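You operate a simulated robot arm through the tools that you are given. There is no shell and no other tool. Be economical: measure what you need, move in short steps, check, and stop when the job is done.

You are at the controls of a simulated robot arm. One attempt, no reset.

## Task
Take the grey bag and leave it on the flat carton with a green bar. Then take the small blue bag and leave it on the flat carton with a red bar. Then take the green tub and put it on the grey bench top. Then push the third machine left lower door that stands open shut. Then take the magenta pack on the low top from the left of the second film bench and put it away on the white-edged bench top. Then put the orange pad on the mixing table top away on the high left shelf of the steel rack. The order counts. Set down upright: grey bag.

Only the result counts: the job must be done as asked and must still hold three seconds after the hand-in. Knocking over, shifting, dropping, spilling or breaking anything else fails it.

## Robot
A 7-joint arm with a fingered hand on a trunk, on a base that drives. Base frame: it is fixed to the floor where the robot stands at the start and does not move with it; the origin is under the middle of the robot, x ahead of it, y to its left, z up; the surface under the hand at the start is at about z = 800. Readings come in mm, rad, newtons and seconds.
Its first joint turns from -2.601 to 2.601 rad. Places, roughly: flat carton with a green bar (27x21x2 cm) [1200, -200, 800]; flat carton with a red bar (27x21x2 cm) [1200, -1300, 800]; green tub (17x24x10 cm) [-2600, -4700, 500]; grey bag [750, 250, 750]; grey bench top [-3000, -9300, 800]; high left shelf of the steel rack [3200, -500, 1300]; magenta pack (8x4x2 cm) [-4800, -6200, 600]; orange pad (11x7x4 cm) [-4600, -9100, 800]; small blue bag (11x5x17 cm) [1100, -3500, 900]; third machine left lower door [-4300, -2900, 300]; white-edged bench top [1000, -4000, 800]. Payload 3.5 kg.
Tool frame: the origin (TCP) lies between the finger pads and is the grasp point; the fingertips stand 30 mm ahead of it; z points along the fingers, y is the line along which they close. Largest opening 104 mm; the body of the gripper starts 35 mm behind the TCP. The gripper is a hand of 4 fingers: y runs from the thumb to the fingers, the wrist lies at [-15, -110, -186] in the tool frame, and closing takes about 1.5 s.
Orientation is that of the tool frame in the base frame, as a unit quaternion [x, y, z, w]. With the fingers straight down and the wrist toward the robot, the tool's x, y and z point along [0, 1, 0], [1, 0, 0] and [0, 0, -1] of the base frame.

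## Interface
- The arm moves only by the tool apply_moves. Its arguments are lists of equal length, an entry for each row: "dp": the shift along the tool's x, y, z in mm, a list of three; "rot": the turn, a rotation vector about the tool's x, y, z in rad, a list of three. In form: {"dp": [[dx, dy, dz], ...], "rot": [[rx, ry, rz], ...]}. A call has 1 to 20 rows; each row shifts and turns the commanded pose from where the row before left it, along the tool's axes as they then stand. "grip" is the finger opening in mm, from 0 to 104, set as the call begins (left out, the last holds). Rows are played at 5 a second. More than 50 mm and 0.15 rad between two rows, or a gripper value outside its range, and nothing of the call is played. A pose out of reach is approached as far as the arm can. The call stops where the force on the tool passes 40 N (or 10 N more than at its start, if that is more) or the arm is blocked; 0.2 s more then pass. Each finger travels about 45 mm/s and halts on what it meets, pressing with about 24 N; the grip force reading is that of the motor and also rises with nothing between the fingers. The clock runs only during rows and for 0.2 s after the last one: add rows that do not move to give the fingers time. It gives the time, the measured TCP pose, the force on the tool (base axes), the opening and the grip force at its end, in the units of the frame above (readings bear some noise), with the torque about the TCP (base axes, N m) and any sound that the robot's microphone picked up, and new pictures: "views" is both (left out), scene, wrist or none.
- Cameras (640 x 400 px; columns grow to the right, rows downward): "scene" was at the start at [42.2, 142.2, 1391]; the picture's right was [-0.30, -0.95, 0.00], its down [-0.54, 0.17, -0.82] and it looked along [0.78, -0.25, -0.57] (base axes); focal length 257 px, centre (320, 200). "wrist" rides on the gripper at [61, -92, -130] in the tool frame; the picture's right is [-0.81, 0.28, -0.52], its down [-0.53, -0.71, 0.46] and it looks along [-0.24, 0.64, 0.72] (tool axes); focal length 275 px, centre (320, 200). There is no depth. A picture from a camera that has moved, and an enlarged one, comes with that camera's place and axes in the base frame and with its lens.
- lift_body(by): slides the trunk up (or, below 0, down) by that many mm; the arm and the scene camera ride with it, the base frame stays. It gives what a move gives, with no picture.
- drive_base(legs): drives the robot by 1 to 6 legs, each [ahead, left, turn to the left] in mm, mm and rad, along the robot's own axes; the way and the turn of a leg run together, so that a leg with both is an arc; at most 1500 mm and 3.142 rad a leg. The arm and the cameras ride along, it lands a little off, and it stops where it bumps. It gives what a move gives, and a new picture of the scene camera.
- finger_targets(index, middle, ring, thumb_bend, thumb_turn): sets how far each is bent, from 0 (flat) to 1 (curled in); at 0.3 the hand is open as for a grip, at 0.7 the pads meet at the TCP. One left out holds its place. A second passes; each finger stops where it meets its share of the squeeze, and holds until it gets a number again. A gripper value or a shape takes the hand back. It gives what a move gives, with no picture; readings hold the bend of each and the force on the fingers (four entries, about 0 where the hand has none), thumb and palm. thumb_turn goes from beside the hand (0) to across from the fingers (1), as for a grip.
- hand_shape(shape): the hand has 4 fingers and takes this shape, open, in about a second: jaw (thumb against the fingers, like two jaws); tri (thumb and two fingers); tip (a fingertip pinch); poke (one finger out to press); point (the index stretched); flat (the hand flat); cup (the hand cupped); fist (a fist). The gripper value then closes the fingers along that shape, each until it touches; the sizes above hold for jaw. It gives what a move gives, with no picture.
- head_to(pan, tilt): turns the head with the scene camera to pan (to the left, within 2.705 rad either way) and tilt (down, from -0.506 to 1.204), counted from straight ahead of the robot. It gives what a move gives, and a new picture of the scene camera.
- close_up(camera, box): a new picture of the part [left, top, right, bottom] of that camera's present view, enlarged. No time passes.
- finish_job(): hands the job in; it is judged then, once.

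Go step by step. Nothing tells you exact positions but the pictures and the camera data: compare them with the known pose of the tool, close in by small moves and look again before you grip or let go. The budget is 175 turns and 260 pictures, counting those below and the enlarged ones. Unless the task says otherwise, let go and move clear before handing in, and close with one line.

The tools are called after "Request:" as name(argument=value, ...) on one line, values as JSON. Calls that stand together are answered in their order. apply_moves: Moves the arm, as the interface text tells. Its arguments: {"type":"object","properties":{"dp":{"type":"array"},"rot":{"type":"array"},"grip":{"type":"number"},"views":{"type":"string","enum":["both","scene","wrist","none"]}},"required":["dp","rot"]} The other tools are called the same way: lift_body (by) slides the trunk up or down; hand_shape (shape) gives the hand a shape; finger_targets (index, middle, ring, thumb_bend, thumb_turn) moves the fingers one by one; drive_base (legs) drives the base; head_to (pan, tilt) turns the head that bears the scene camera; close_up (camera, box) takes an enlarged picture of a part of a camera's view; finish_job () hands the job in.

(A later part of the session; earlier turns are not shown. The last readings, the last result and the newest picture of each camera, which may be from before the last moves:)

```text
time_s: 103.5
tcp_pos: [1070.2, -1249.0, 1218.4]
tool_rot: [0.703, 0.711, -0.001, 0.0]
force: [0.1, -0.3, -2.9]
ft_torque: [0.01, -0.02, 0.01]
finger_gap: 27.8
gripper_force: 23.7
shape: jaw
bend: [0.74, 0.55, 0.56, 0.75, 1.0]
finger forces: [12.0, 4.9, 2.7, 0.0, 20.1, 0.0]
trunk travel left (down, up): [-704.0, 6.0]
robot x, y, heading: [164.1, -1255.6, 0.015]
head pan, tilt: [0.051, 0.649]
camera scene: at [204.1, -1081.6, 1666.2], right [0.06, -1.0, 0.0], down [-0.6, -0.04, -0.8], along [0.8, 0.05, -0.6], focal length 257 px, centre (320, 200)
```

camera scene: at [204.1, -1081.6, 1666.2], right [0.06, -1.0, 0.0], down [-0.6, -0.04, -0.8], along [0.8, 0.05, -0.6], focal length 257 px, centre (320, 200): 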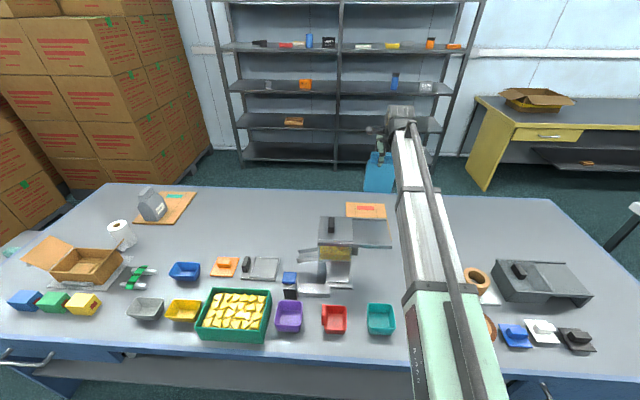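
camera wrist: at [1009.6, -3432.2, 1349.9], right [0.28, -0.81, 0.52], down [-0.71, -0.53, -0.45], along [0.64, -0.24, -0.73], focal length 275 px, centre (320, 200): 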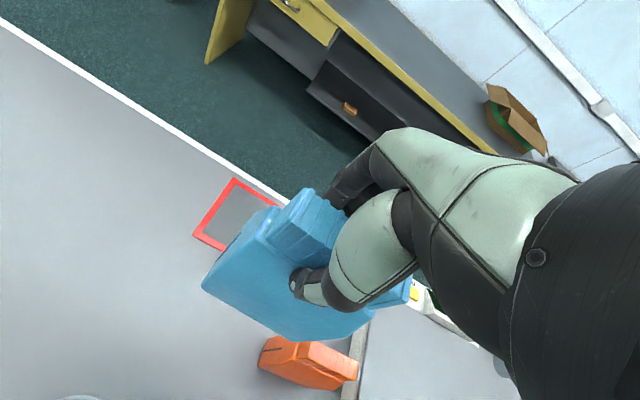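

Request:
close_up(camera="scene", box=[290, 140, 430, 260])

Request:
drive_base(legs=[[80, 0, -0.015]])

Request:
apply_moves(dp=[[0, 0, 0]], rot=[[0, 0, 0]], views="wrist")

```text
3.33 times, centred on (360, 200) of scene
camera zoom: at [204.1, -1081.6, 1666.2], right [0.06, -1.0, 0.0], down [-0.6, -0.04, -0.8], along [0.8, 0.05, -0.6], focal length 856 px, centre (187, 200)
```

zoom: 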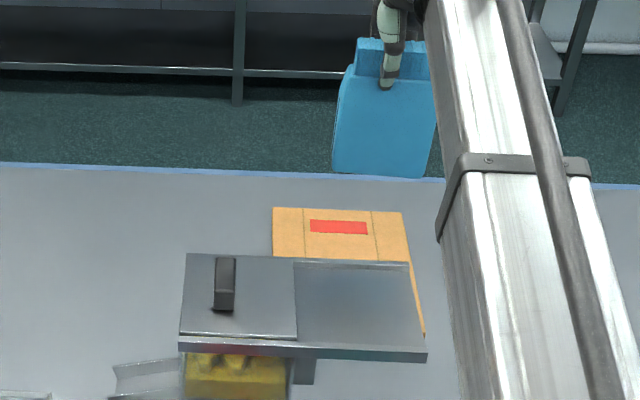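

```text
time_s: 104.5
tcp_pos: [1151.9, -1263.5, 1218.0]
tool_rot: [0.709, 0.705, -0.002, 0.0]
force: [-0.1, -0.4, -3.3]
ft_torque: [0.01, 0.06, 0.0]
finger_gap: 27.9
gripper_force: 23.8
shape: jaw
bend: [0.74, 0.56, 0.57, 0.75, 1.0]
finger forces: [12.0, 4.9, 2.5, 0.1, 20.1, 0.0]
trunk travel left (down, up): [-704.0, 6.0]
robot x, y, heading: [243.9, -1255.1, -0.006]
head pan, tilt: [0.051, 0.649]
camera scene: at [289.6, -1081.9, 1666.1], right [0.05, -1.0, 0.0], down [-0.61, -0.03, -0.8], along [0.79, 0.04, -0.61], focal length 257 px, centre (320, 200)
```

scene: 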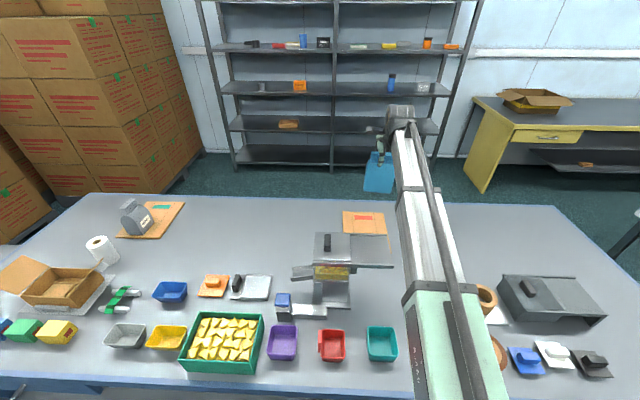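

```text
time_s: 104.9
tcp_pos: [1150.1, -1263.4, 1217.7]
tool_rot: [0.709, 0.705, -0.001, -0.001]
force: [-0.5, 0.1, -3.7]
ft_torque: [0.04, 0.0, 0.03]
finger_gap: 27.8
gripper_force: 23.9
shape: jaw
bend: [0.74, 0.56, 0.57, 0.75, 1.0]
finger forces: [12.0, 4.9, 2.5, 0.0, 20.1, 0.0]
trunk travel left (down, up): [-704.0, 6.0]
robot x, y, heading: [238.5, -1253.8, 0.001]
head pan, tilt: [0.051, 0.649]
camera wrist: at [1059.8, -1200.9, 1349.1], right [0.27, -0.81, 0.52], down [-0.72, -0.53, -0.45], along [0.64, -0.25, -0.73], focal length 275 px, centre (320, 200)
```

wrist: 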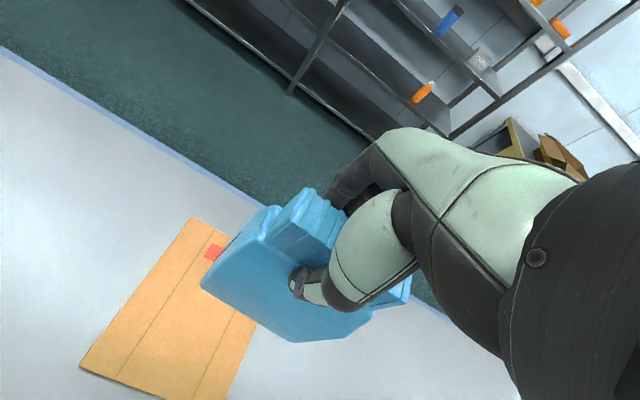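

The carton spans x 1050–1315, y -1355…-1150, so the bag at (1150, -1263) is well over it. The hopper's side plate (z≈985, y down to -1304) lies under my forearm, so I'll lower partly by the trunk and partly by the arm to keep clearance.

Request:
lift_body(by=-120)

Request:
apply_moves(dp=[[2, 0, 30], [2, 0, 30], [2, 0, 30], [2, 0, 20]], rot=[[0, 0, 0], [0, 0, 0], [0, 0, 0], [0, 0, 0]])

Request:
close_up(camera="scene", box=[300, 140, 440, 280])

```text
time_s: 106.4
tcp_pos: [1150.8, -1264.3, 1099.0]
tool_rot: [0.709, 0.706, -0.001, 0.0]
force: [0.1, -0.4, -3.5]
ft_torque: [-0.01, 0.03, 0.01]
finger_gap: 28.1
gripper_force: 24.3
shape: jaw
bend: [0.74, 0.56, 0.57, 0.75, 1.0]
finger forces: [11.8, 4.9, 2.6, 0.1, 20.1, 0.0]
trunk travel left (down, up): [-584.0, 126.0]
robot x, y, heading: [243.9, -1252.5, -0.002]
head pan, tilt: [0.051, 0.649]
```

```text
time_s: 107.4
tcp_pos: [1152.1, -1254.6, 987.3]
tool_rot: [0.709, 0.705, -0.002, 0.0]
force: [-0.2, 0.0, -2.6]
ft_torque: [0.02, 0.02, 0.01]
finger_gap: 27.8
gripper_force: 24.4
shape: jaw
bend: [0.74, 0.56, 0.57, 0.75, 1.0]
finger forces: [11.8, 4.9, 2.6, 0.0, 20.2, 0.0]
trunk travel left (down, up): [-584.0, 126.0]
robot x, y, heading: [242.6, -1252.4, -0.001]
head pan, tilt: [0.051, 0.649]
camera scene: at [287.6, -1081.8, 1546.2], right [0.05, -1.0, 0.0], down [-0.6, -0.03, -0.8], along [0.8, 0.04, -0.6], focal length 257 px, centre (320, 200)
camera wrist: at [1060.4, -1192.2, 1118.6], right [0.27, -0.81, 0.52], down [-0.72, -0.53, -0.45], along [0.64, -0.25, -0.73], focal length 275 px, centre (320, 200)
```

scene: 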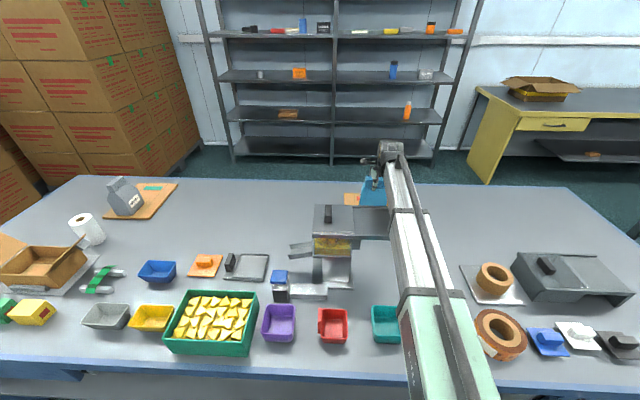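
wrist: 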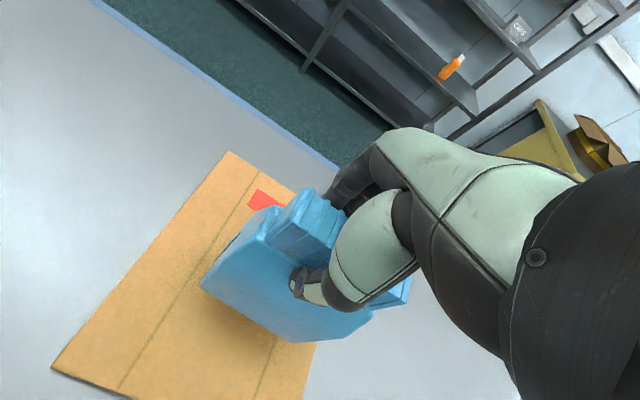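

```text
2.86 times, centred on (370, 210) of scene
camera zoom: at [287.6, -1081.8, 1546.2], right [0.05, -1.0, 0.0], down [-0.6, -0.03, -0.8], along [0.8, 0.04, -0.6], focal length 733 px, centre (177, 171)
```

zoom: 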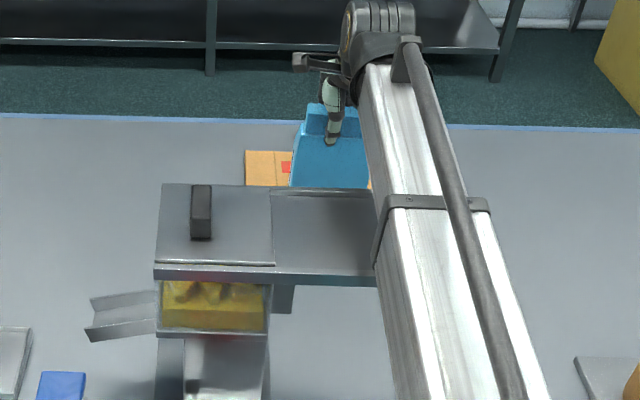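

Request:
apply_moves(dp=[[0, 0, 6], [0, 0, 6], [0, 0, 4], [0, 0, 3], [0, 0, 0]], rot=[[0, 0, 0], [0, 0, 0], [0, 0, 0], [0, 0, 0], [0, 0, 0]], views="none")

```text
time_s: 108.6
tcp_pos: [1149.7, -1253.4, 968.6]
tool_rot: [0.709, 0.705, -0.002, 0.0]
force: [0.0, 1.3, -3.9]
ft_torque: [0.01, 0.02, 0.01]
finger_gap: 27.6
gripper_force: 24.5
shape: jaw
bend: [0.74, 0.56, 0.57, 0.75, 1.0]
finger forces: [12.0, 4.9, 2.7, 0.0, 20.0, 0.0]
trunk travel left (down, up): [-584.0, 126.0]
robot x, y, heading: [244.4, -1254.0, -0.001]
head pan, tilt: [0.051, 0.649]
```

Request:
apply_moves(dp=[[0, 0, 3], [0, 0, 3], [0, 0, 3], [0, 0, 0]], rot=[[0, 0, 0], [0, 0, 0], [0, 0, 0], [0, 0, 0]], views="wrist")

```text
time_s: 109.6
tcp_pos: [1149.0, -1253.3, 961.6]
tool_rot: [0.709, 0.705, 0.0, 0.0]
force: [0.6, 0.6, 4.5]
ft_torque: [-0.02, -0.03, -0.02]
finger_gap: 28.0
gripper_force: 24.4
shape: jaw
bend: [0.74, 0.55, 0.57, 0.75, 1.0]
finger forces: [13.2, 6.0, 3.5, 0.0, 21.6, 0.1]
trunk travel left (down, up): [-584.0, 126.0]
robot x, y, heading: [243.7, -1255.4, -0.007]
head pan, tilt: [0.051, 0.649]
camera wrist: at [1057.9, -1191.9, 1092.3], right [0.27, -0.81, 0.52], down [-0.72, -0.53, -0.45], along [0.64, -0.25, -0.72], focal length 275 px, centre (320, 200)
```

wrist: 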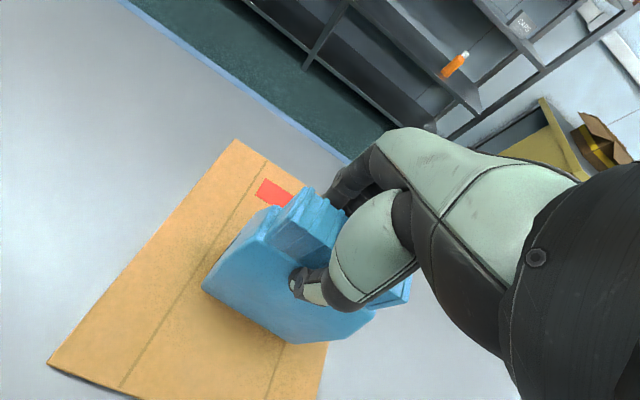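

It has just touched down. I'll open and then lift straight away.

Request:
apply_moves(dp=[[0, 0, 1.5], [0, 0, 0], [0, 0, 0]], rot=[[0, 0, 0], [0, 0, 0], [0, 0, 0]], views="none")

Request:
apply_moves(dp=[[0, 0, 0], [0, 0, 0], [0, 0, 0], [0, 0, 0], [0, 0, 0], [0, 0, 0], [0, 0, 0], [0, 0, 0]], rot=[[0, 0, 0], [0, 0, 0], [0, 0, 0], [0, 0, 0], [0, 0, 0], [0, 0, 0], [0, 0, 0], [0, 0, 0]], grip=104, views="none")

Request:
apply_moves(dp=[[0, 0, -20], [0, 0, -40], [0, 0, -40], [0, 0, -40], [0, 0, -40], [0, 0, -40]], rot=[[0, 0, 0], [0, 0, 0], [0, 0, 0], [0, 0, 0], [0, 0, 0], [0, 0, 0]], views="wrist")

```text
time_s: 110.4
tcp_pos: [1148.3, -1255.4, 961.4]
tool_rot: [0.709, 0.706, 0.001, 0.0]
force: [2.5, 2.5, 12.5]
ft_torque: [0.02, -0.14, 0.08]
finger_gap: 28.0
gripper_force: 24.1
shape: jaw
bend: [0.74, 0.55, 0.56, 0.75, 1.0]
finger forces: [15.0, 7.1, 4.2, 0.0, 23.2, 0.0]
trunk travel left (down, up): [-584.0, 126.0]
robot x, y, heading: [241.7, -1255.0, -0.004]
head pan, tilt: [0.051, 0.649]
```

```text
time_s: 112.2
tcp_pos: [1149.1, -1256.5, 959.9]
tool_rot: [0.709, 0.705, -0.001, 0.0]
force: [-0.7, -1.1, -0.1]
ft_torque: [-0.01, -0.02, 0.01]
finger_gap: 103.3
gripper_force: 0.1
shape: jaw
bend: [0.3, 0.3, 0.3, 0.3, 0.98]
finger forces: [0.0, 0.0, 0.1, 0.0, 0.0, 0.1]
trunk travel left (down, up): [-584.0, 126.0]
robot x, y, heading: [245.8, -1253.5, -0.005]
head pan, tilt: [0.051, 0.649]
```

```text
time_s: 113.6
tcp_pos: [1153.3, -1254.0, 1178.7]
tool_rot: [0.709, 0.705, -0.001, 0.0]
force: [-0.1, 0.4, -0.3]
ft_torque: [-0.03, 0.02, -0.01]
finger_gap: 103.5
gripper_force: 0.1
shape: jaw
bend: [0.3, 0.3, 0.3, 0.3, 0.98]
finger forces: [0.0, 0.0, 0.0, 0.1, 0.0, 0.0]
trunk travel left (down, up): [-584.0, 126.0]
robot x, y, heading: [240.5, -1253.4, -0.007]
head pan, tilt: [0.051, 0.649]
camera wrist: at [1062.9, -1191.7, 1309.4], right [0.27, -0.81, 0.52], down [-0.72, -0.53, -0.45], along [0.64, -0.25, -0.73], focal length 275 px, centre (320, 200)
```

wrist: 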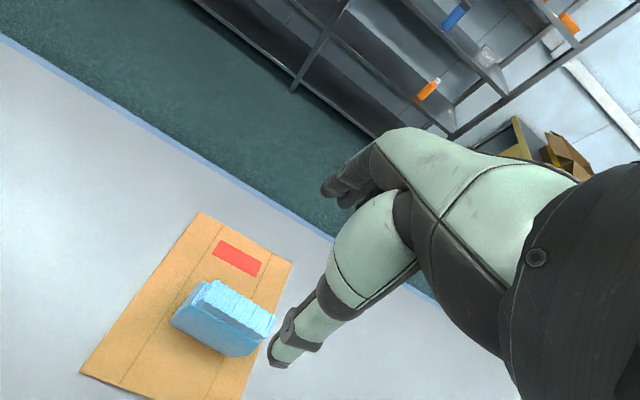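

Both bags are placed. Next is the green tub around (-2600, -4700). I'll back off, bring the arm in, turn toward -y and look.

Request:
drive_base(legs=[[-850, 0, 0]])

Request:
apply_moves(dp=[[0, -50, -10], [0, -50, -10], [0, -50, -10], [0, -50, -10], [0, -50, -10]], rot=[[0, 0, 0], [0, 0, 0], [0, 0, 0], [0, 0, 0], [0, 0, 0]], views="none")

Request:
drive_base(legs=[[0, 0, -1.57], [1000, 0, 0]])

Request:
head_to(pan=-0.5, tilt=0.35)

```text
time_s: 118.1
tcp_pos: [307.6, -1255.6, 1177.9]
tool_rot: [0.71, 0.704, -0.001, -0.001]
force: [-0.3, 0.9, 0.2]
ft_torque: [0.01, 0.0, 0.0]
finger_gap: 103.7
gripper_force: 0.0
shape: jaw
bend: [0.3, 0.3, 0.3, 0.3, 0.98]
finger forces: [0.0, 0.1, 0.0, 0.0, 0.0, 0.0]
trunk travel left (down, up): [-584.0, 126.0]
robot x, y, heading: [-608.3, -1253.5, -0.009]
head pan, tilt: [0.051, 0.649]
camera scene: at [-558.2, -1077.3, 1546.2], right [0.04, -1.0, 0.0], down [-0.6, -0.03, -0.8], along [0.8, 0.03, -0.6], focal length 257 px, centre (320, 200)
```

scene: 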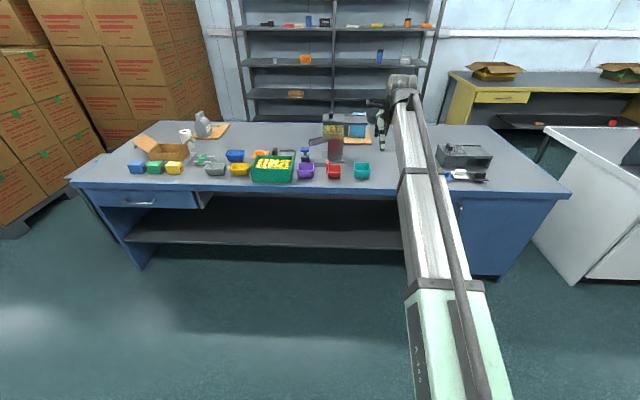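

```text
refused: row 1 steps farther than a row can; nothing moved
```

```text
time_s: 127.0
tcp_pos: [-524.5, -3150.6, 1176.9]
tool_rot: [1.0, 0.023, -0.001, 0.0]
force: [-0.3, 0.0, -0.3]
ft_torque: [0.0, 0.0, 0.02]
finger_gap: 103.6
gripper_force: 0.1
shape: jaw
bend: [0.3, 0.3, 0.3, 0.3, 0.98]
finger forces: [0.0, 0.0, 0.1, 0.0, 0.0, 0.0]
trunk travel left (down, up): [-584.0, 126.0]
robot x, y, heading: [-576.6, -2238.2, -1.523]
head pan, tilt: [0.051, 0.649]
camera scene: at [-393.3, -2274.6, 1546.1], right [-1.0, -0.1, 0.0], down [-0.06, 0.6, -0.8], along [0.08, -0.79, -0.6], focal length 257 px, centre (320, 200)
```

scene: 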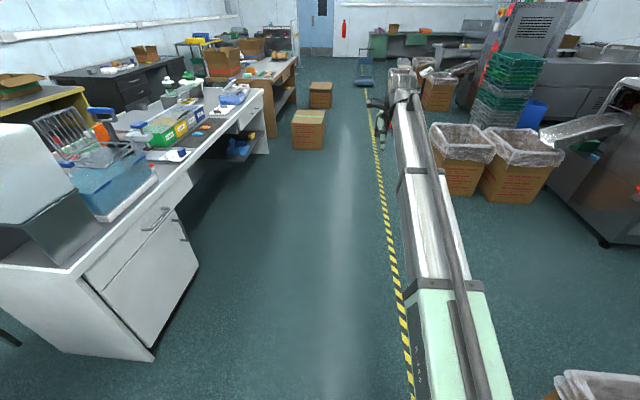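

```text
time_s: 128.0
tcp_pos: [-525.1, -3151.5, 1177.6]
tool_rot: [1.0, 0.024, 0.0, -0.001]
force: [0.3, -0.3, 0.1]
ft_torque: [0.0, 0.02, 0.0]
finger_gap: 103.5
gripper_force: 0.0
shape: jaw
bend: [0.3, 0.3, 0.3, 0.3, 0.98]
finger forces: [0.1, 0.0, 0.0, 0.0, 0.0, 0.1]
trunk travel left (down, up): [-584.0, 126.0]
robot x, y, heading: [-574.8, -2242.7, -1.521]
head pan, tilt: [-0.499, 0.351]
camera scene: at [-442.4, -2271.8, 1573.2], right [-0.9, 0.43, 0.0], down [0.15, 0.31, -0.94], along [-0.41, -0.85, -0.34], focal length 257 px, centre (320, 200)
```

scene: 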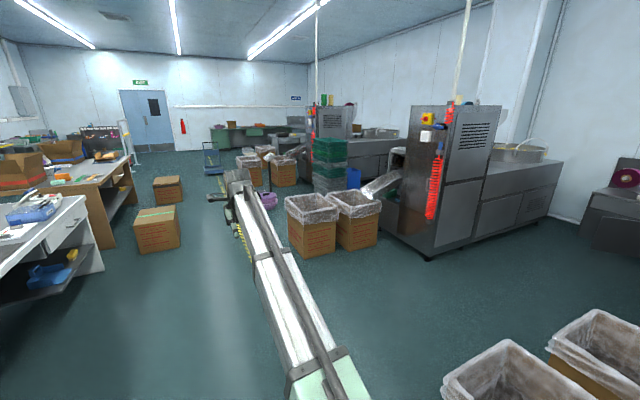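

Request:
close_up(camera="scene", box=[230, 90, 470, 260])

```text
2.35 times, centred on (350, 175) of scene
camera zoom: at [-442.4, -2271.8, 1573.2], right [-0.9, 0.43, 0.0], down [0.15, 0.31, -0.94], along [-0.41, -0.85, -0.34], focal length 604 px, centre (249, 259)
```

zoom: 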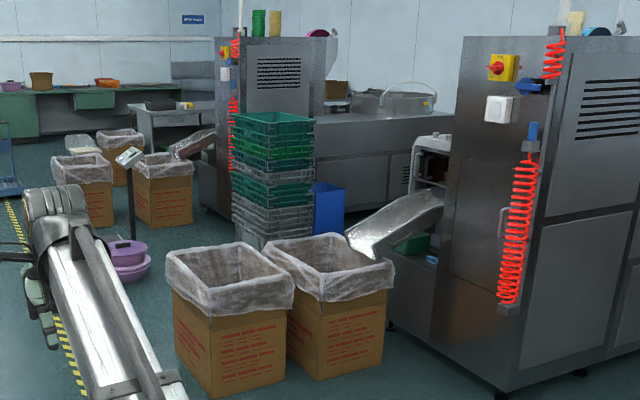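

The tub seems to be the green item under the outlet chute of the nearer machine, near (-2650, -4760). I'll drive closer and look.

Request:
drive_base(legs=[[1200, 0, 0], [0, 0, -1.0], [400, 0, 0]])

Request:
head_to(pan=0.0, tilt=0.5)

Request:
close_up(camera="scene", box=[160, 80, 460, 280])

```text
time_s: 138.8
tcp_pos: [-1578.4, -4206.6, 1175.7]
tool_rot: [0.887, -0.463, -0.001, -0.001]
force: [0.2, -0.6, 0.1]
ft_torque: [0.01, -0.02, 0.03]
finger_gap: 103.7
gripper_force: 0.0
shape: jaw
bend: [0.3, 0.3, 0.3, 0.3, 0.98]
finger forces: [0.0, 0.0, 0.0, 0.0, 0.0, 0.0]
trunk travel left (down, up): [-584.0, 126.0]
robot x, y, heading: [-831.8, -3678.1, -2.531]
head pan, tilt: [-0.499, 0.351]
camera scene: at [-787.4, -3806.2, 1573.2], right [-0.11, 0.99, 0.0], down [0.34, 0.04, -0.94], along [-0.93, -0.1, -0.34], focal length 257 px, centre (320, 200)
```

scene: 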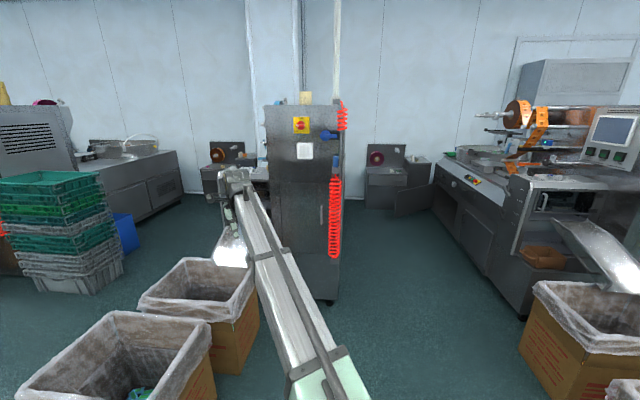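

```text
time_s: 139.7
tcp_pos: [-1577.4, -4207.0, 1178.0]
tool_rot: [0.887, -0.462, 0.0, -0.001]
force: [-0.3, -0.8, 0.8]
ft_torque: [0.0, 0.0, 0.0]
finger_gap: 103.7
gripper_force: 0.1
shape: jaw
bend: [0.3, 0.3, 0.3, 0.3, 0.98]
finger forces: [0.1, 0.1, 0.0, 0.1, 0.0, 0.0]
trunk travel left (down, up): [-584.0, 126.0]
robot x, y, heading: [-833.7, -3680.7, -2.534]
head pan, tilt: [0.0, 0.499]
camera scene: at [-768.9, -3847.6, 1559.6], right [-0.57, 0.82, 0.0], down [0.39, 0.27, -0.88], along [-0.72, -0.5, -0.48], focal length 257 px, centre (320, 200)
```

scene: 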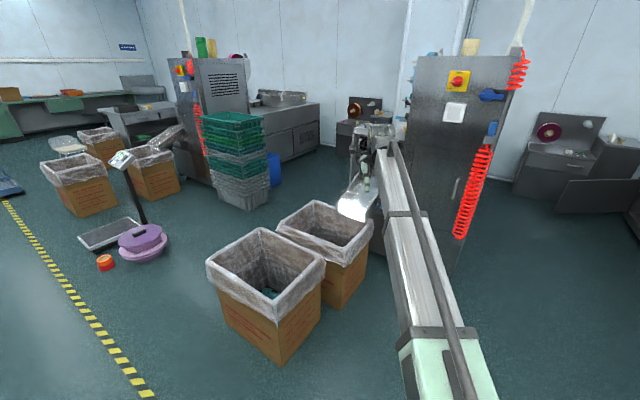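

```text
2.00 times, centred on (310, 180) of scene
camera zoom: at [-768.9, -3847.6, 1559.6], right [-0.57, 0.82, 0.0], down [0.39, 0.27, -0.88], along [-0.72, -0.5, -0.48], focal length 513 px, centre (340, 240)
```

zoom: 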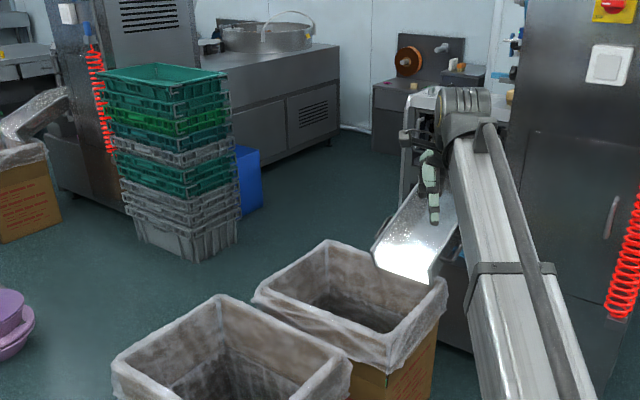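

The arm blocks the view. I'll turn to face -y and slide toward -x so I can see the tub bay from the side.

Request:
drive_base(legs=[[0, 0, 0.96], [0, -800, 0]])

Request:
head_to(pan=-0.75, tilt=0.55)

Request:
close_up(camera="scene", box=[160, 100, 480, 300])

```text
time_s: 146.4
tcp_pos: [-1640.8, -4579.2, 1178.1]
tool_rot: [1.0, -0.009, 0.0, -0.001]
force: [-0.5, 0.2, -1.0]
ft_torque: [0.01, 0.03, 0.01]
finger_gap: 103.8
gripper_force: 0.0
shape: jaw
bend: [0.3, 0.3, 0.3, 0.3, 0.98]
finger forces: [0.1, 0.0, 0.0, 0.1, 0.0, 0.0]
trunk travel left (down, up): [-584.0, 126.0]
robot x, y, heading: [-1630.6, -3667.2, -1.591]
head pan, tilt: [0.0, 0.499]
camera scene: at [-1457.4, -3717.2, 1559.6], right [-1.0, 0.02, 0.0], down [0.01, 0.48, -0.88], along [-0.01, -0.88, -0.48], focal length 257 px, centre (320, 200)
```

scene: 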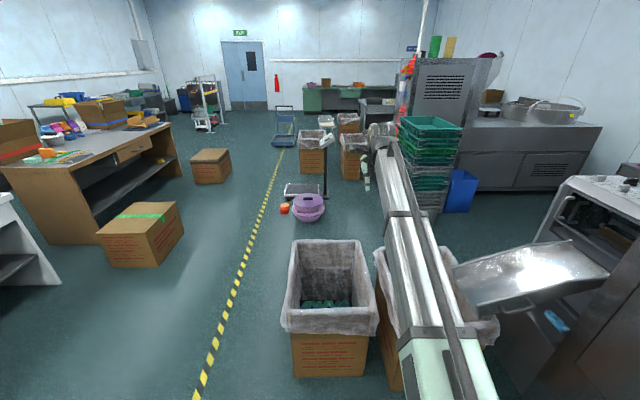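

```text
time_s: 147.5
tcp_pos: [-1641.2, -4579.5, 1178.1]
tool_rot: [1.0, -0.009, -0.001, -0.001]
force: [0.3, -0.6, 0.1]
ft_torque: [-0.01, -0.01, -0.02]
finger_gap: 103.6
gripper_force: 0.1
shape: jaw
bend: [0.3, 0.3, 0.3, 0.3, 0.98]
finger forces: [0.0, 0.0, 0.0, 0.0, 0.0, 0.0]
trunk travel left (down, up): [-584.0, 126.0]
robot x, y, heading: [-1628.4, -3668.1, -1.588]
head pan, tilt: [-0.75, 0.55]
camera scene: at [-1517.9, -3691.0, 1555.0], right [-0.72, 0.69, 0.0], down [0.36, 0.38, -0.85], along [-0.59, -0.61, -0.52], focal length 257 px, centre (320, 200)
```

scene: 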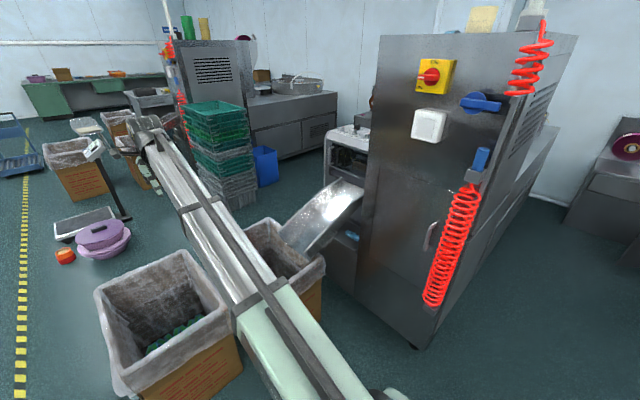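

```text
2.00 times, centred on (320, 200) of scene
camera zoom: at [-1517.9, -3691.0, 1555.0], right [-0.72, 0.69, 0.0], down [0.36, 0.38, -0.85], along [-0.59, -0.61, -0.52], focal length 513 px, centre (320, 200)
```

zoom: 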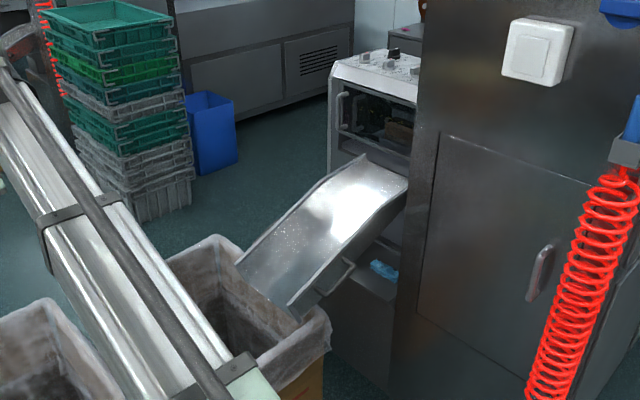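

The tub's shelf is under the chute, out of sight from here. I'll go round the boxes to the -y side, facing -x.

Request:
drive_base(legs=[[0, 800, 0], [1000, 0, 0], [870, 0, 0], [0, 0, -1.57], [500, 0, 0]])

Request:
head_to(pan=-0.35, tilt=0.55)

Request:
close_up(camera="scene", box=[160, 100, 480, 300])

```text
time_s: 167.3
tcp_pos: [-2218.5, -5486.2, 1177.1]
tool_rot: [-0.693, 0.721, 0.0, 0.001]
force: [0.2, -0.6, 0.7]
ft_torque: [0.03, -0.02, -0.01]
finger_gap: 103.4
gripper_force: 0.0
shape: jaw
bend: [0.3, 0.3, 0.3, 0.3, 0.98]
finger forces: [0.1, 0.0, 0.1, 0.1, 0.0, 0.0]
trunk travel left (down, up): [-584.0, 126.0]
robot x, y, heading: [-1305.5, -5518.8, 3.101]
head pan, tilt: [-0.75, 0.55]
camera scene: at [-1328.3, -5627.9, 1554.9], right [0.71, 0.7, 0.0], down [0.37, -0.37, -0.85], along [-0.6, 0.61, -0.52], focal length 257 px, centre (320, 200)
```

scene: 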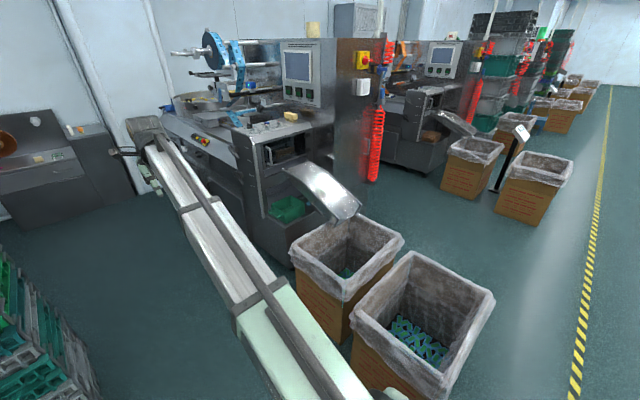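

```text
time_s: 168.2
tcp_pos: [-2217.9, -5485.8, 1177.9]
tool_rot: [-0.692, 0.722, 0.0, 0.001]
force: [-0.1, 0.4, 0.1]
ft_torque: [0.02, -0.04, 0.01]
finger_gap: 103.9
gripper_force: 0.0
shape: jaw
bend: [0.3, 0.3, 0.3, 0.3, 0.98]
finger forces: [0.0, 0.1, 0.1, 0.0, 0.0, 0.1]
trunk travel left (down, up): [-584.0, 126.0]
robot x, y, heading: [-1307.3, -5519.4, 3.1]
head pan, tilt: [-0.351, 0.55]
camera scene: at [-1347.6, -5657.4, 1555.0], right [0.38, 0.92, 0.0], down [0.48, -0.2, -0.85], along [-0.79, 0.33, -0.52], focal length 257 px, centre (320, 200)
```

scene: 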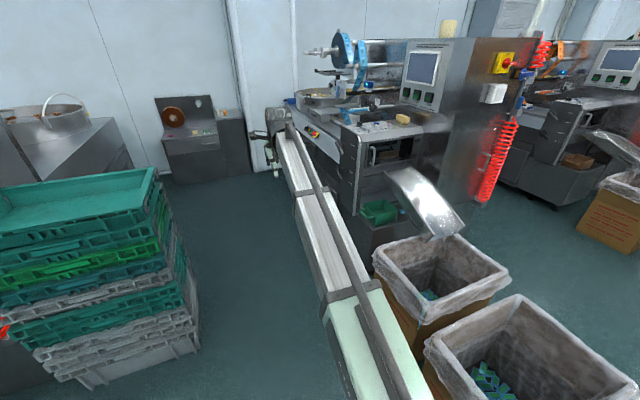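

```text
2.00 times, centred on (320, 200) of scene
camera zoom: at [-1347.6, -5657.4, 1555.0], right [0.38, 0.92, 0.0], down [0.48, -0.2, -0.85], along [-0.79, 0.33, -0.52], focal length 513 px, centre (320, 200)
```

zoom: 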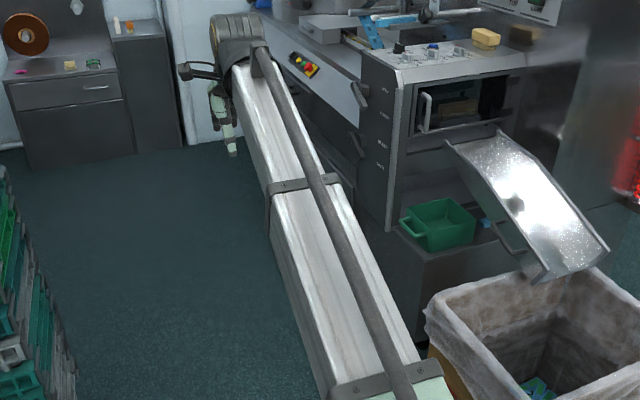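

Now I see it: the open green tub sits on a projecting shelf, rim z≈550, spanning about x -2700…-2527, y -4801…-4573, with the chute above its far half. The -y end wall is reachable from this side. I'll move in, lower the trunk, and look closer.

Request:
drive_base(legs=[[520, 0, 0.04]])

Request:
lift_body(by=-200)

Request:
head_to(pan=-0.8, tilt=0.7)

Request:
close_up(camera="scene", box=[160, 100, 480, 300])

```text
time_s: 171.3
tcp_pos: [-2750.1, -5519.1, 1177.0]
tool_rot: [0.708, -0.706, 0.0, 0.0]
force: [0.6, 0.1, -1.0]
ft_torque: [-0.02, 0.01, 0.03]
finger_gap: 103.7
gripper_force: 0.0
shape: jaw
bend: [0.3, 0.3, 0.3, 0.3, 0.98]
finger forces: [0.0, 0.0, 0.0, 0.0, 0.0, 0.0]
trunk travel left (down, up): [-584.0, 126.0]
robot x, y, heading: [-1836.8, -5512.2, -3.131]
head pan, tilt: [-0.351, 0.55]
camera scene: at [-1873.1, -5650.6, 1554.9], right [0.34, 0.94, 0.0], down [0.49, -0.18, -0.85], along [-0.8, 0.29, -0.52], focal length 257 px, centre (320, 200)
```

scene: 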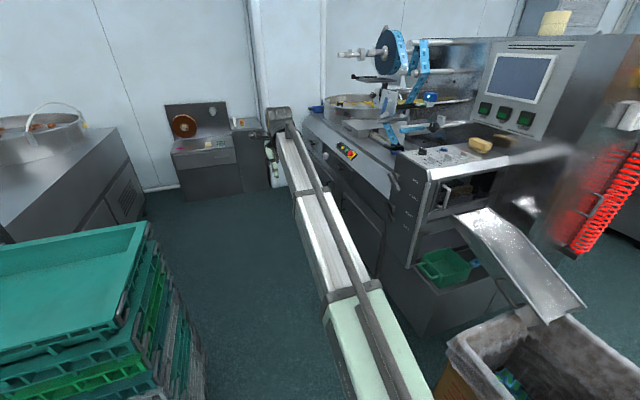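

```text
time_s: 173.5
tcp_pos: [-2749.4, -5519.6, 978.9]
tool_rot: [0.708, -0.706, 0.0, -0.001]
force: [-0.1, 0.7, -0.3]
ft_torque: [0.02, 0.02, -0.04]
finger_gap: 103.8
gripper_force: 0.0
shape: jaw
bend: [0.3, 0.3, 0.3, 0.3, 0.98]
finger forces: [0.0, 0.0, 0.0, 0.1, 0.0, 0.0]
trunk travel left (down, up): [-384.0, 326.0]
robot x, y, heading: [-1837.0, -5509.2, -3.136]
head pan, tilt: [-0.351, 0.55]
```

```text
time_s: 174.4
tcp_pos: [-2749.8, -5519.5, 977.5]
tool_rot: [0.709, -0.705, 0.0, -0.001]
force: [-1.1, 0.1, 0.3]
ft_torque: [0.0, -0.05, -0.02]
finger_gap: 103.9
gripper_force: 0.1
shape: jaw
bend: [0.3, 0.3, 0.3, 0.3, 0.98]
finger forces: [0.0, 0.0, 0.1, 0.0, 0.0, 0.1]
trunk travel left (down, up): [-384.0, 326.0]
robot x, y, heading: [-1839.0, -5507.1, -3.135]
head pan, tilt: [-0.799, 0.7]
camera scene: at [-1847.8, -5620.5, 1341.8], right [0.71, 0.7, 0.0], down [0.45, -0.46, -0.77], along [-0.54, 0.54, -0.64], focal length 257 px, centre (320, 200)
```

scene: 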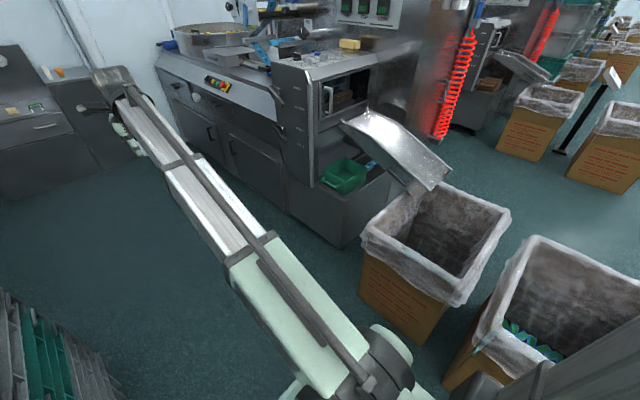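

```text
2.00 times, centred on (320, 200) of scene
camera zoom: at [-1847.8, -5620.5, 1341.8], right [0.71, 0.7, 0.0], down [0.45, -0.46, -0.77], along [-0.54, 0.54, -0.64], focal length 513 px, centre (320, 200)
```

zoom: 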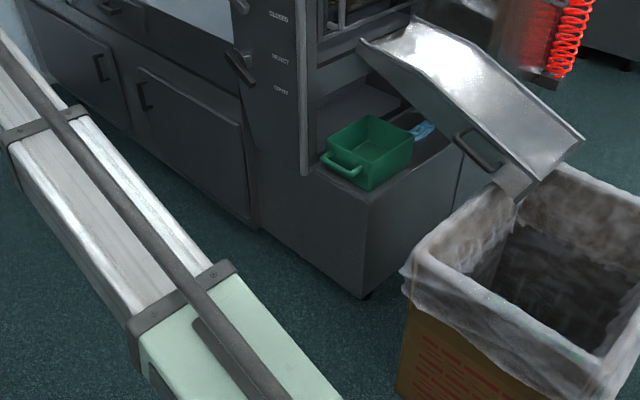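

I have the tub: rim about x -2685…-2518, y -4768…-4570, z≈550, with a bar handle on the near (-y) end at y≈-4793. I'll shift the base closer, swing the hand over there and turn it to close along y.

Request:
drive_base(legs=[[160, -165, 0]])

Request:
apply_moves(dp=[[-37, -26, 0], [-37, -26, 0], [-37, -26, 0], [-37, -26, 0], [-37, -26, 0], [-37, -26, 0], [-37, -26, 0], [-37, -26, 0], [-37, -26, 0], [-37, -26, 0], [-37, -26, 0]], rot=[[0, 0, 0], [0, 0, 0], [0, 0, 0], [0, 0, 0], [0, 0, 0], [0, 0, 0], [0, 0, 0], [0, 0, 0], [0, 0, 0], [0, 0, 0], [0, 0, 0]], views="none")

Request:
apply_moves(dp=[[0, 0, 0], [0, 0, 0], [0, 0, 0], [0, 0, 0], [0, 0, 0], [0, 0, 0], [0, 0, 0], [0, 0, 0], [0, 0, 0], [0, 0, 0], [0, 0, 0]], rot=[[0, 0, 0.1428], [0, 0, 0.1428], [0, 0, 0.1428], [0, 0, 0.1428], [0, 0, 0.1428], [0, 0, 0.1428], [0, 0, 0.1428], [0, 0, 0.1428], [0, 0, 0.1428], [0, 0, 0.1428], [0, 0, 0.1428]])

```text
time_s: 176.1
tcp_pos: [-2915.1, -5361.6, 977.7]
tool_rot: [0.71, -0.704, 0.0, -0.001]
force: [0.8, 0.6, 0.2]
ft_torque: [0.01, 0.04, 0.02]
finger_gap: 103.8
gripper_force: 0.0
shape: jaw
bend: [0.3, 0.3, 0.3, 0.3, 0.98]
finger forces: [0.0, 0.0, 0.1, 0.0, 0.0, 0.1]
trunk travel left (down, up): [-384.0, 326.0]
robot x, y, heading: [-1999.3, -5348.3, -3.134]
head pan, tilt: [-0.799, 0.7]
camera scene: at [-2012.5, -5459.5, 1341.8], right [0.71, 0.7, 0.0], down [0.45, -0.46, -0.77], along [-0.54, 0.54, -0.64], focal length 257 px, centre (320, 200)
```

scene: 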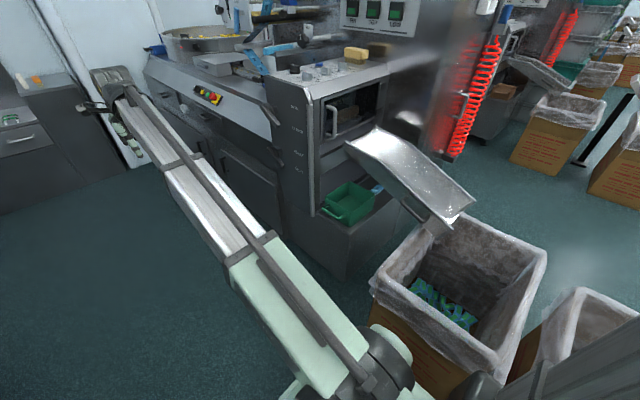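

```text
time_s: 178.5
tcp_pos: [-2631.0, -4953.5, 981.7]
tool_rot: [0.71, -0.704, 0.001, -0.002]
force: [-0.2, -0.2, 0.9]
ft_torque: [0.03, -0.03, 0.0]
finger_gap: 103.6
gripper_force: 0.0
shape: jaw
bend: [0.3, 0.3, 0.3, 0.3, 0.98]
finger forces: [0.0, 0.0, 0.0, 0.1, 0.0, 0.0]
trunk travel left (down, up): [-384.0, 326.0]
robot x, y, heading: [-2001.3, -5348.4, -3.13]
head pan, tilt: [-0.799, 0.7]
```

```text
time_s: 180.9
tcp_pos: [-2631.6, -4952.3, 979.1]
tool_rot: [-0.002, 1.0, 0.001, 0.001]
force: [0.2, 0.2, 0.0]
ft_torque: [-0.03, 0.02, 0.02]
finger_gap: 103.5
gripper_force: 0.1
shape: jaw
bend: [0.3, 0.3, 0.3, 0.3, 0.98]
finger forces: [0.1, 0.0, 0.0, 0.1, 0.1, 0.1]
trunk travel left (down, up): [-384.0, 326.0]
robot x, y, heading: [-2003.4, -5348.7, -3.131]
head pan, tilt: [-0.799, 0.7]
camera scene: at [-2012.4, -5459.3, 1341.8], right [0.71, 0.7, 0.0], down [0.45, -0.46, -0.76], along [-0.54, 0.54, -0.64], focal length 257 px, centre (320, 200)
camera wrist: at [-2692.2, -5044.2, 1109.8], right [0.81, 0.28, 0.52], down [0.54, -0.71, -0.46], along [0.24, 0.65, -0.72], focal length 275 px, centre (320, 200)
```

scene: 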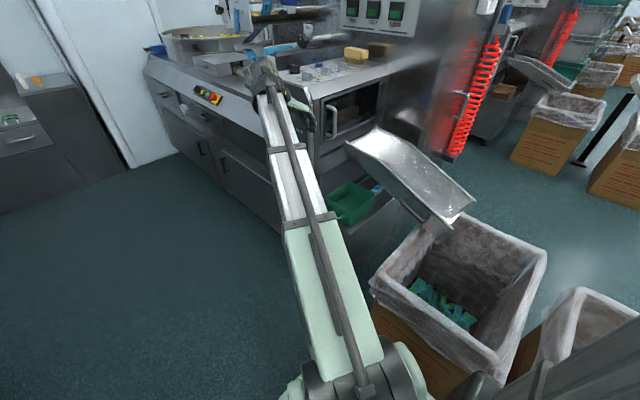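
wrist: 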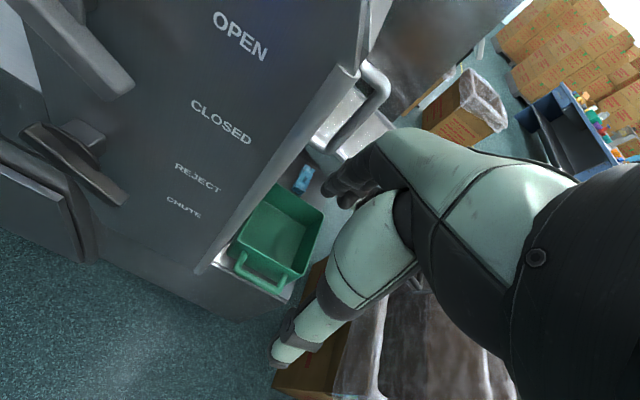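

The hand turned freely. I'll move in x, lower the trunk by 250, and look again from the wrist.

Request:
apply_moves(dp=[[-40, 10, 0], [-35, 10, 0]], rot=[[0, 0, 0], [0, 0, 0]], views="none")

Request:
lift_body(by=-270)

Request:
apply_moves(dp=[[0, 25, 20], [0, 25, 20]], rot=[[0, 0, 0], [0, 0, 0]])

```text
time_s: 181.5
tcp_pos: [-2558.2, -4932.6, 979.0]
tool_rot: [-0.004, 1.0, 0.001, 0.0]
force: [-0.5, -0.5, 0.4]
ft_torque: [0.0, -0.01, 0.0]
finger_gap: 103.6
gripper_force: 0.1
shape: jaw
bend: [0.3, 0.3, 0.3, 0.3, 0.98]
finger forces: [0.0, 0.1, 0.0, 0.0, 0.1, 0.0]
trunk travel left (down, up): [-384.0, 326.0]
robot x, y, heading: [-2006.9, -5346.0, -3.13]
head pan, tilt: [-0.799, 0.7]
```

```text
time_s: 184.2
tcp_pos: [-2559.0, -4932.2, 709.8]
tool_rot: [-0.005, 1.0, 0.001, 0.001]
force: [0.0, 0.5, 0.2]
ft_torque: [-0.01, -0.02, -0.03]
finger_gap: 103.8
gripper_force: 0.0
shape: jaw
bend: [0.3, 0.3, 0.3, 0.3, 0.98]
finger forces: [0.1, 0.0, 0.0, 0.0, 0.0, 0.0]
trunk travel left (down, up): [-114.0, 596.0]
robot x, y, heading: [-2001.4, -5352.4, -3.13]
head pan, tilt: [-0.799, 0.7]
```

```text
time_s: 184.8
tcp_pos: [-2558.3, -4882.6, 669.8]
tool_rot: [-0.005, 1.0, 0.0, 0.001]
force: [-0.1, 0.1, 0.1]
ft_torque: [-0.02, 0.0, -0.02]
finger_gap: 103.7
gripper_force: 0.2
shape: jaw
bend: [0.3, 0.3, 0.3, 0.3, 0.98]
finger forces: [0.0, 0.0, 0.0, 0.1, 0.0, 0.0]
trunk travel left (down, up): [-114.0, 596.0]
robot x, y, heading: [-1999.7, -5348.6, -3.132]
head pan, tilt: [-0.799, 0.7]
camera scene: at [-2012.4, -5459.5, 1071.8], right [0.71, 0.7, 0.0], down [0.45, -0.46, -0.77], along [-0.54, 0.54, -0.64], focal length 257 px, centre (320, 200)
camera wrist: at [-2618.5, -4973.9, 800.4], right [0.81, 0.28, 0.52], down [0.54, -0.71, -0.46], along [0.24, 0.65, -0.72], focal length 275 px, centre (320, 200)
```

scene: 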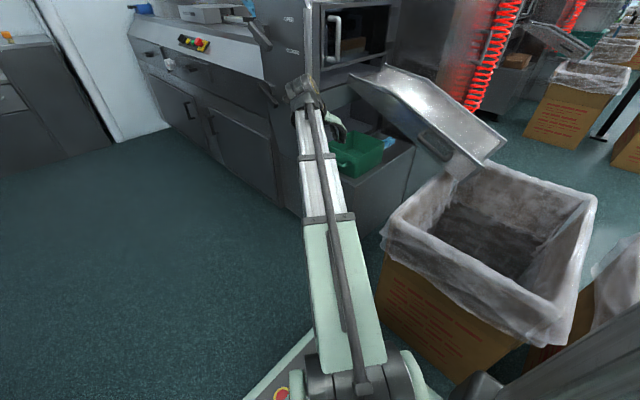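
wrist: 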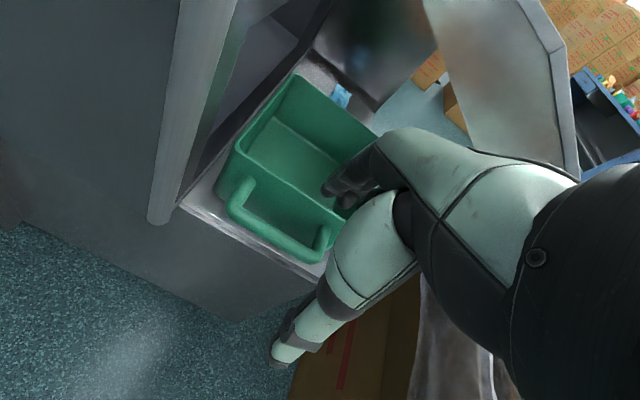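

Request:
apply_moves(dp=[[0, 30, 0], [0, 30, 0], [0, 30, 20], [0, 0, 25]], rot=[[0, 0, 0], [0, 0, 0], [0, 0, 0], [0, 0, 0]])

Request:
close_up(camera="scene", box=[260, 60, 420, 220])

```text
time_s: 185.8
tcp_pos: [-2559.0, -4792.1, 625.3]
tool_rot: [-0.004, 1.0, 0.0, 0.001]
force: [-0.3, -0.8, 0.1]
ft_torque: [-0.04, 0.02, 0.0]
finger_gap: 103.6
gripper_force: 0.0
shape: jaw
bend: [0.3, 0.3, 0.3, 0.3, 0.98]
finger forces: [0.0, 0.0, 0.0, 0.0, 0.0, 0.0]
trunk travel left (down, up): [-114.0, 596.0]
robot x, y, heading: [-2004.7, -5348.8, -3.131]
head pan, tilt: [-0.799, 0.7]
camera scene: at [-2012.4, -5459.4, 1071.8], right [0.71, 0.7, 0.0], down [0.45, -0.46, -0.77], along [-0.54, 0.54, -0.64], focal length 257 px, centre (320, 200)
camera wrist: at [-2620.5, -4884.6, 756.3], right [0.81, 0.28, 0.52], down [0.54, -0.71, -0.45], along [0.24, 0.65, -0.72], focal length 275 px, centre (320, 200)
```

scene: 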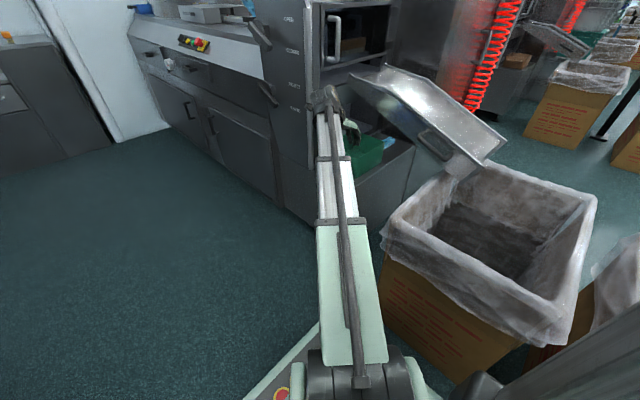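
wrist: 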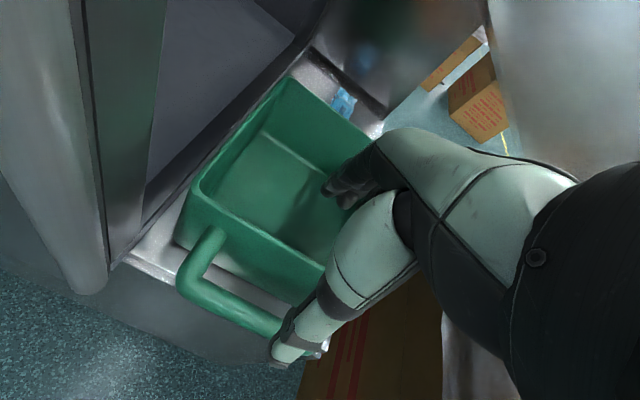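

```text
2.50 times, centred on (340, 140) of scene
camera zoom: at [-2012.4, -5459.4, 1071.8], right [0.71, 0.7, 0.0], down [0.45, -0.46, -0.77], along [-0.54, 0.54, -0.64], focal length 642 px, centre (270, 350)
```

zoom: 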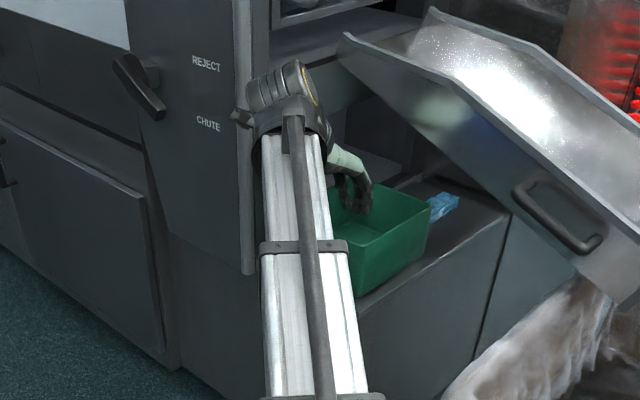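

The fingers are over the tub's inside and the thumb is outside the handle bar. I'll centre slightly and lower to z≈535.

Request:
apply_moves(dp=[[13, 1, 22], [0, 0, 22], [0, 0, 22], [0, 0, 22]], rot=[[0, 0, 0], [0, 0, 0], [0, 0, 0], [0, 0, 0]])

Request:
close_up(camera="scene", box=[260, 60, 420, 220])

```text
time_s: 186.8
tcp_pos: [-2570.5, -4793.6, 537.4]
tool_rot: [-0.004, 1.0, 0.001, 0.0]
force: [1.1, -1.6, 2.5]
ft_torque: [-0.07, 0.02, -0.01]
finger_gap: 103.7
gripper_force: 0.1
shape: jaw
bend: [0.3, 0.3, 0.3, 0.29, 0.97]
finger forces: [0.1, 0.1, 0.0, 0.0, 2.1, 0.1]
trunk travel left (down, up): [-114.0, 596.0]
robot x, y, heading: [-1999.8, -5347.0, -3.132]
head pan, tilt: [-0.799, 0.7]
camera scene: at [-2012.3, -5459.6, 1071.9], right [0.71, 0.7, 0.0], down [0.45, -0.46, -0.77], along [-0.54, 0.54, -0.64], focal length 257 px, centre (320, 200)
camera wrist: at [-2632.3, -4885.7, 669.1], right [0.81, 0.28, 0.52], down [0.54, -0.71, -0.46], along [0.24, 0.65, -0.72], focal length 275 px, centre (320, 200)
```

scene: 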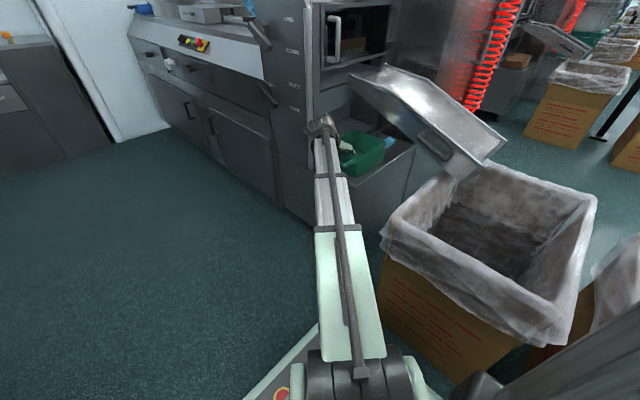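
wrist: 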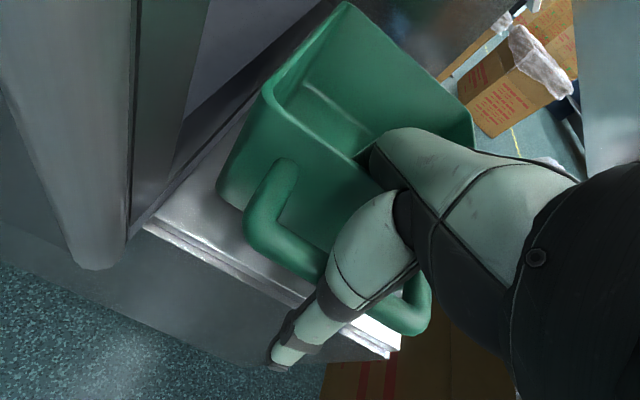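

```text
2.50 times, centred on (340, 140) of scene
camera zoom: at [-2012.3, -5459.6, 1071.9], right [0.71, 0.7, 0.0], down [0.45, -0.46, -0.77], along [-0.54, 0.54, -0.64], focal length 642 px, centre (270, 350)
```

zoom: 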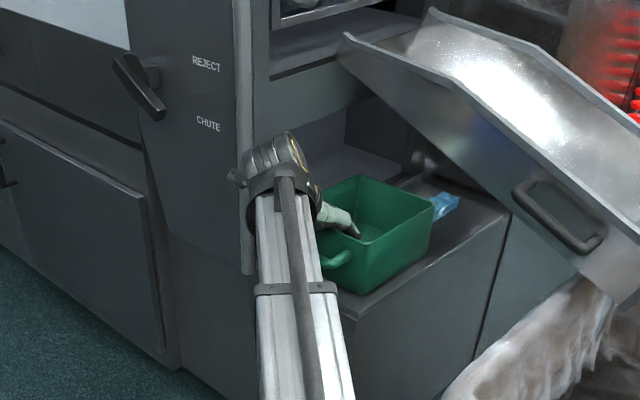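

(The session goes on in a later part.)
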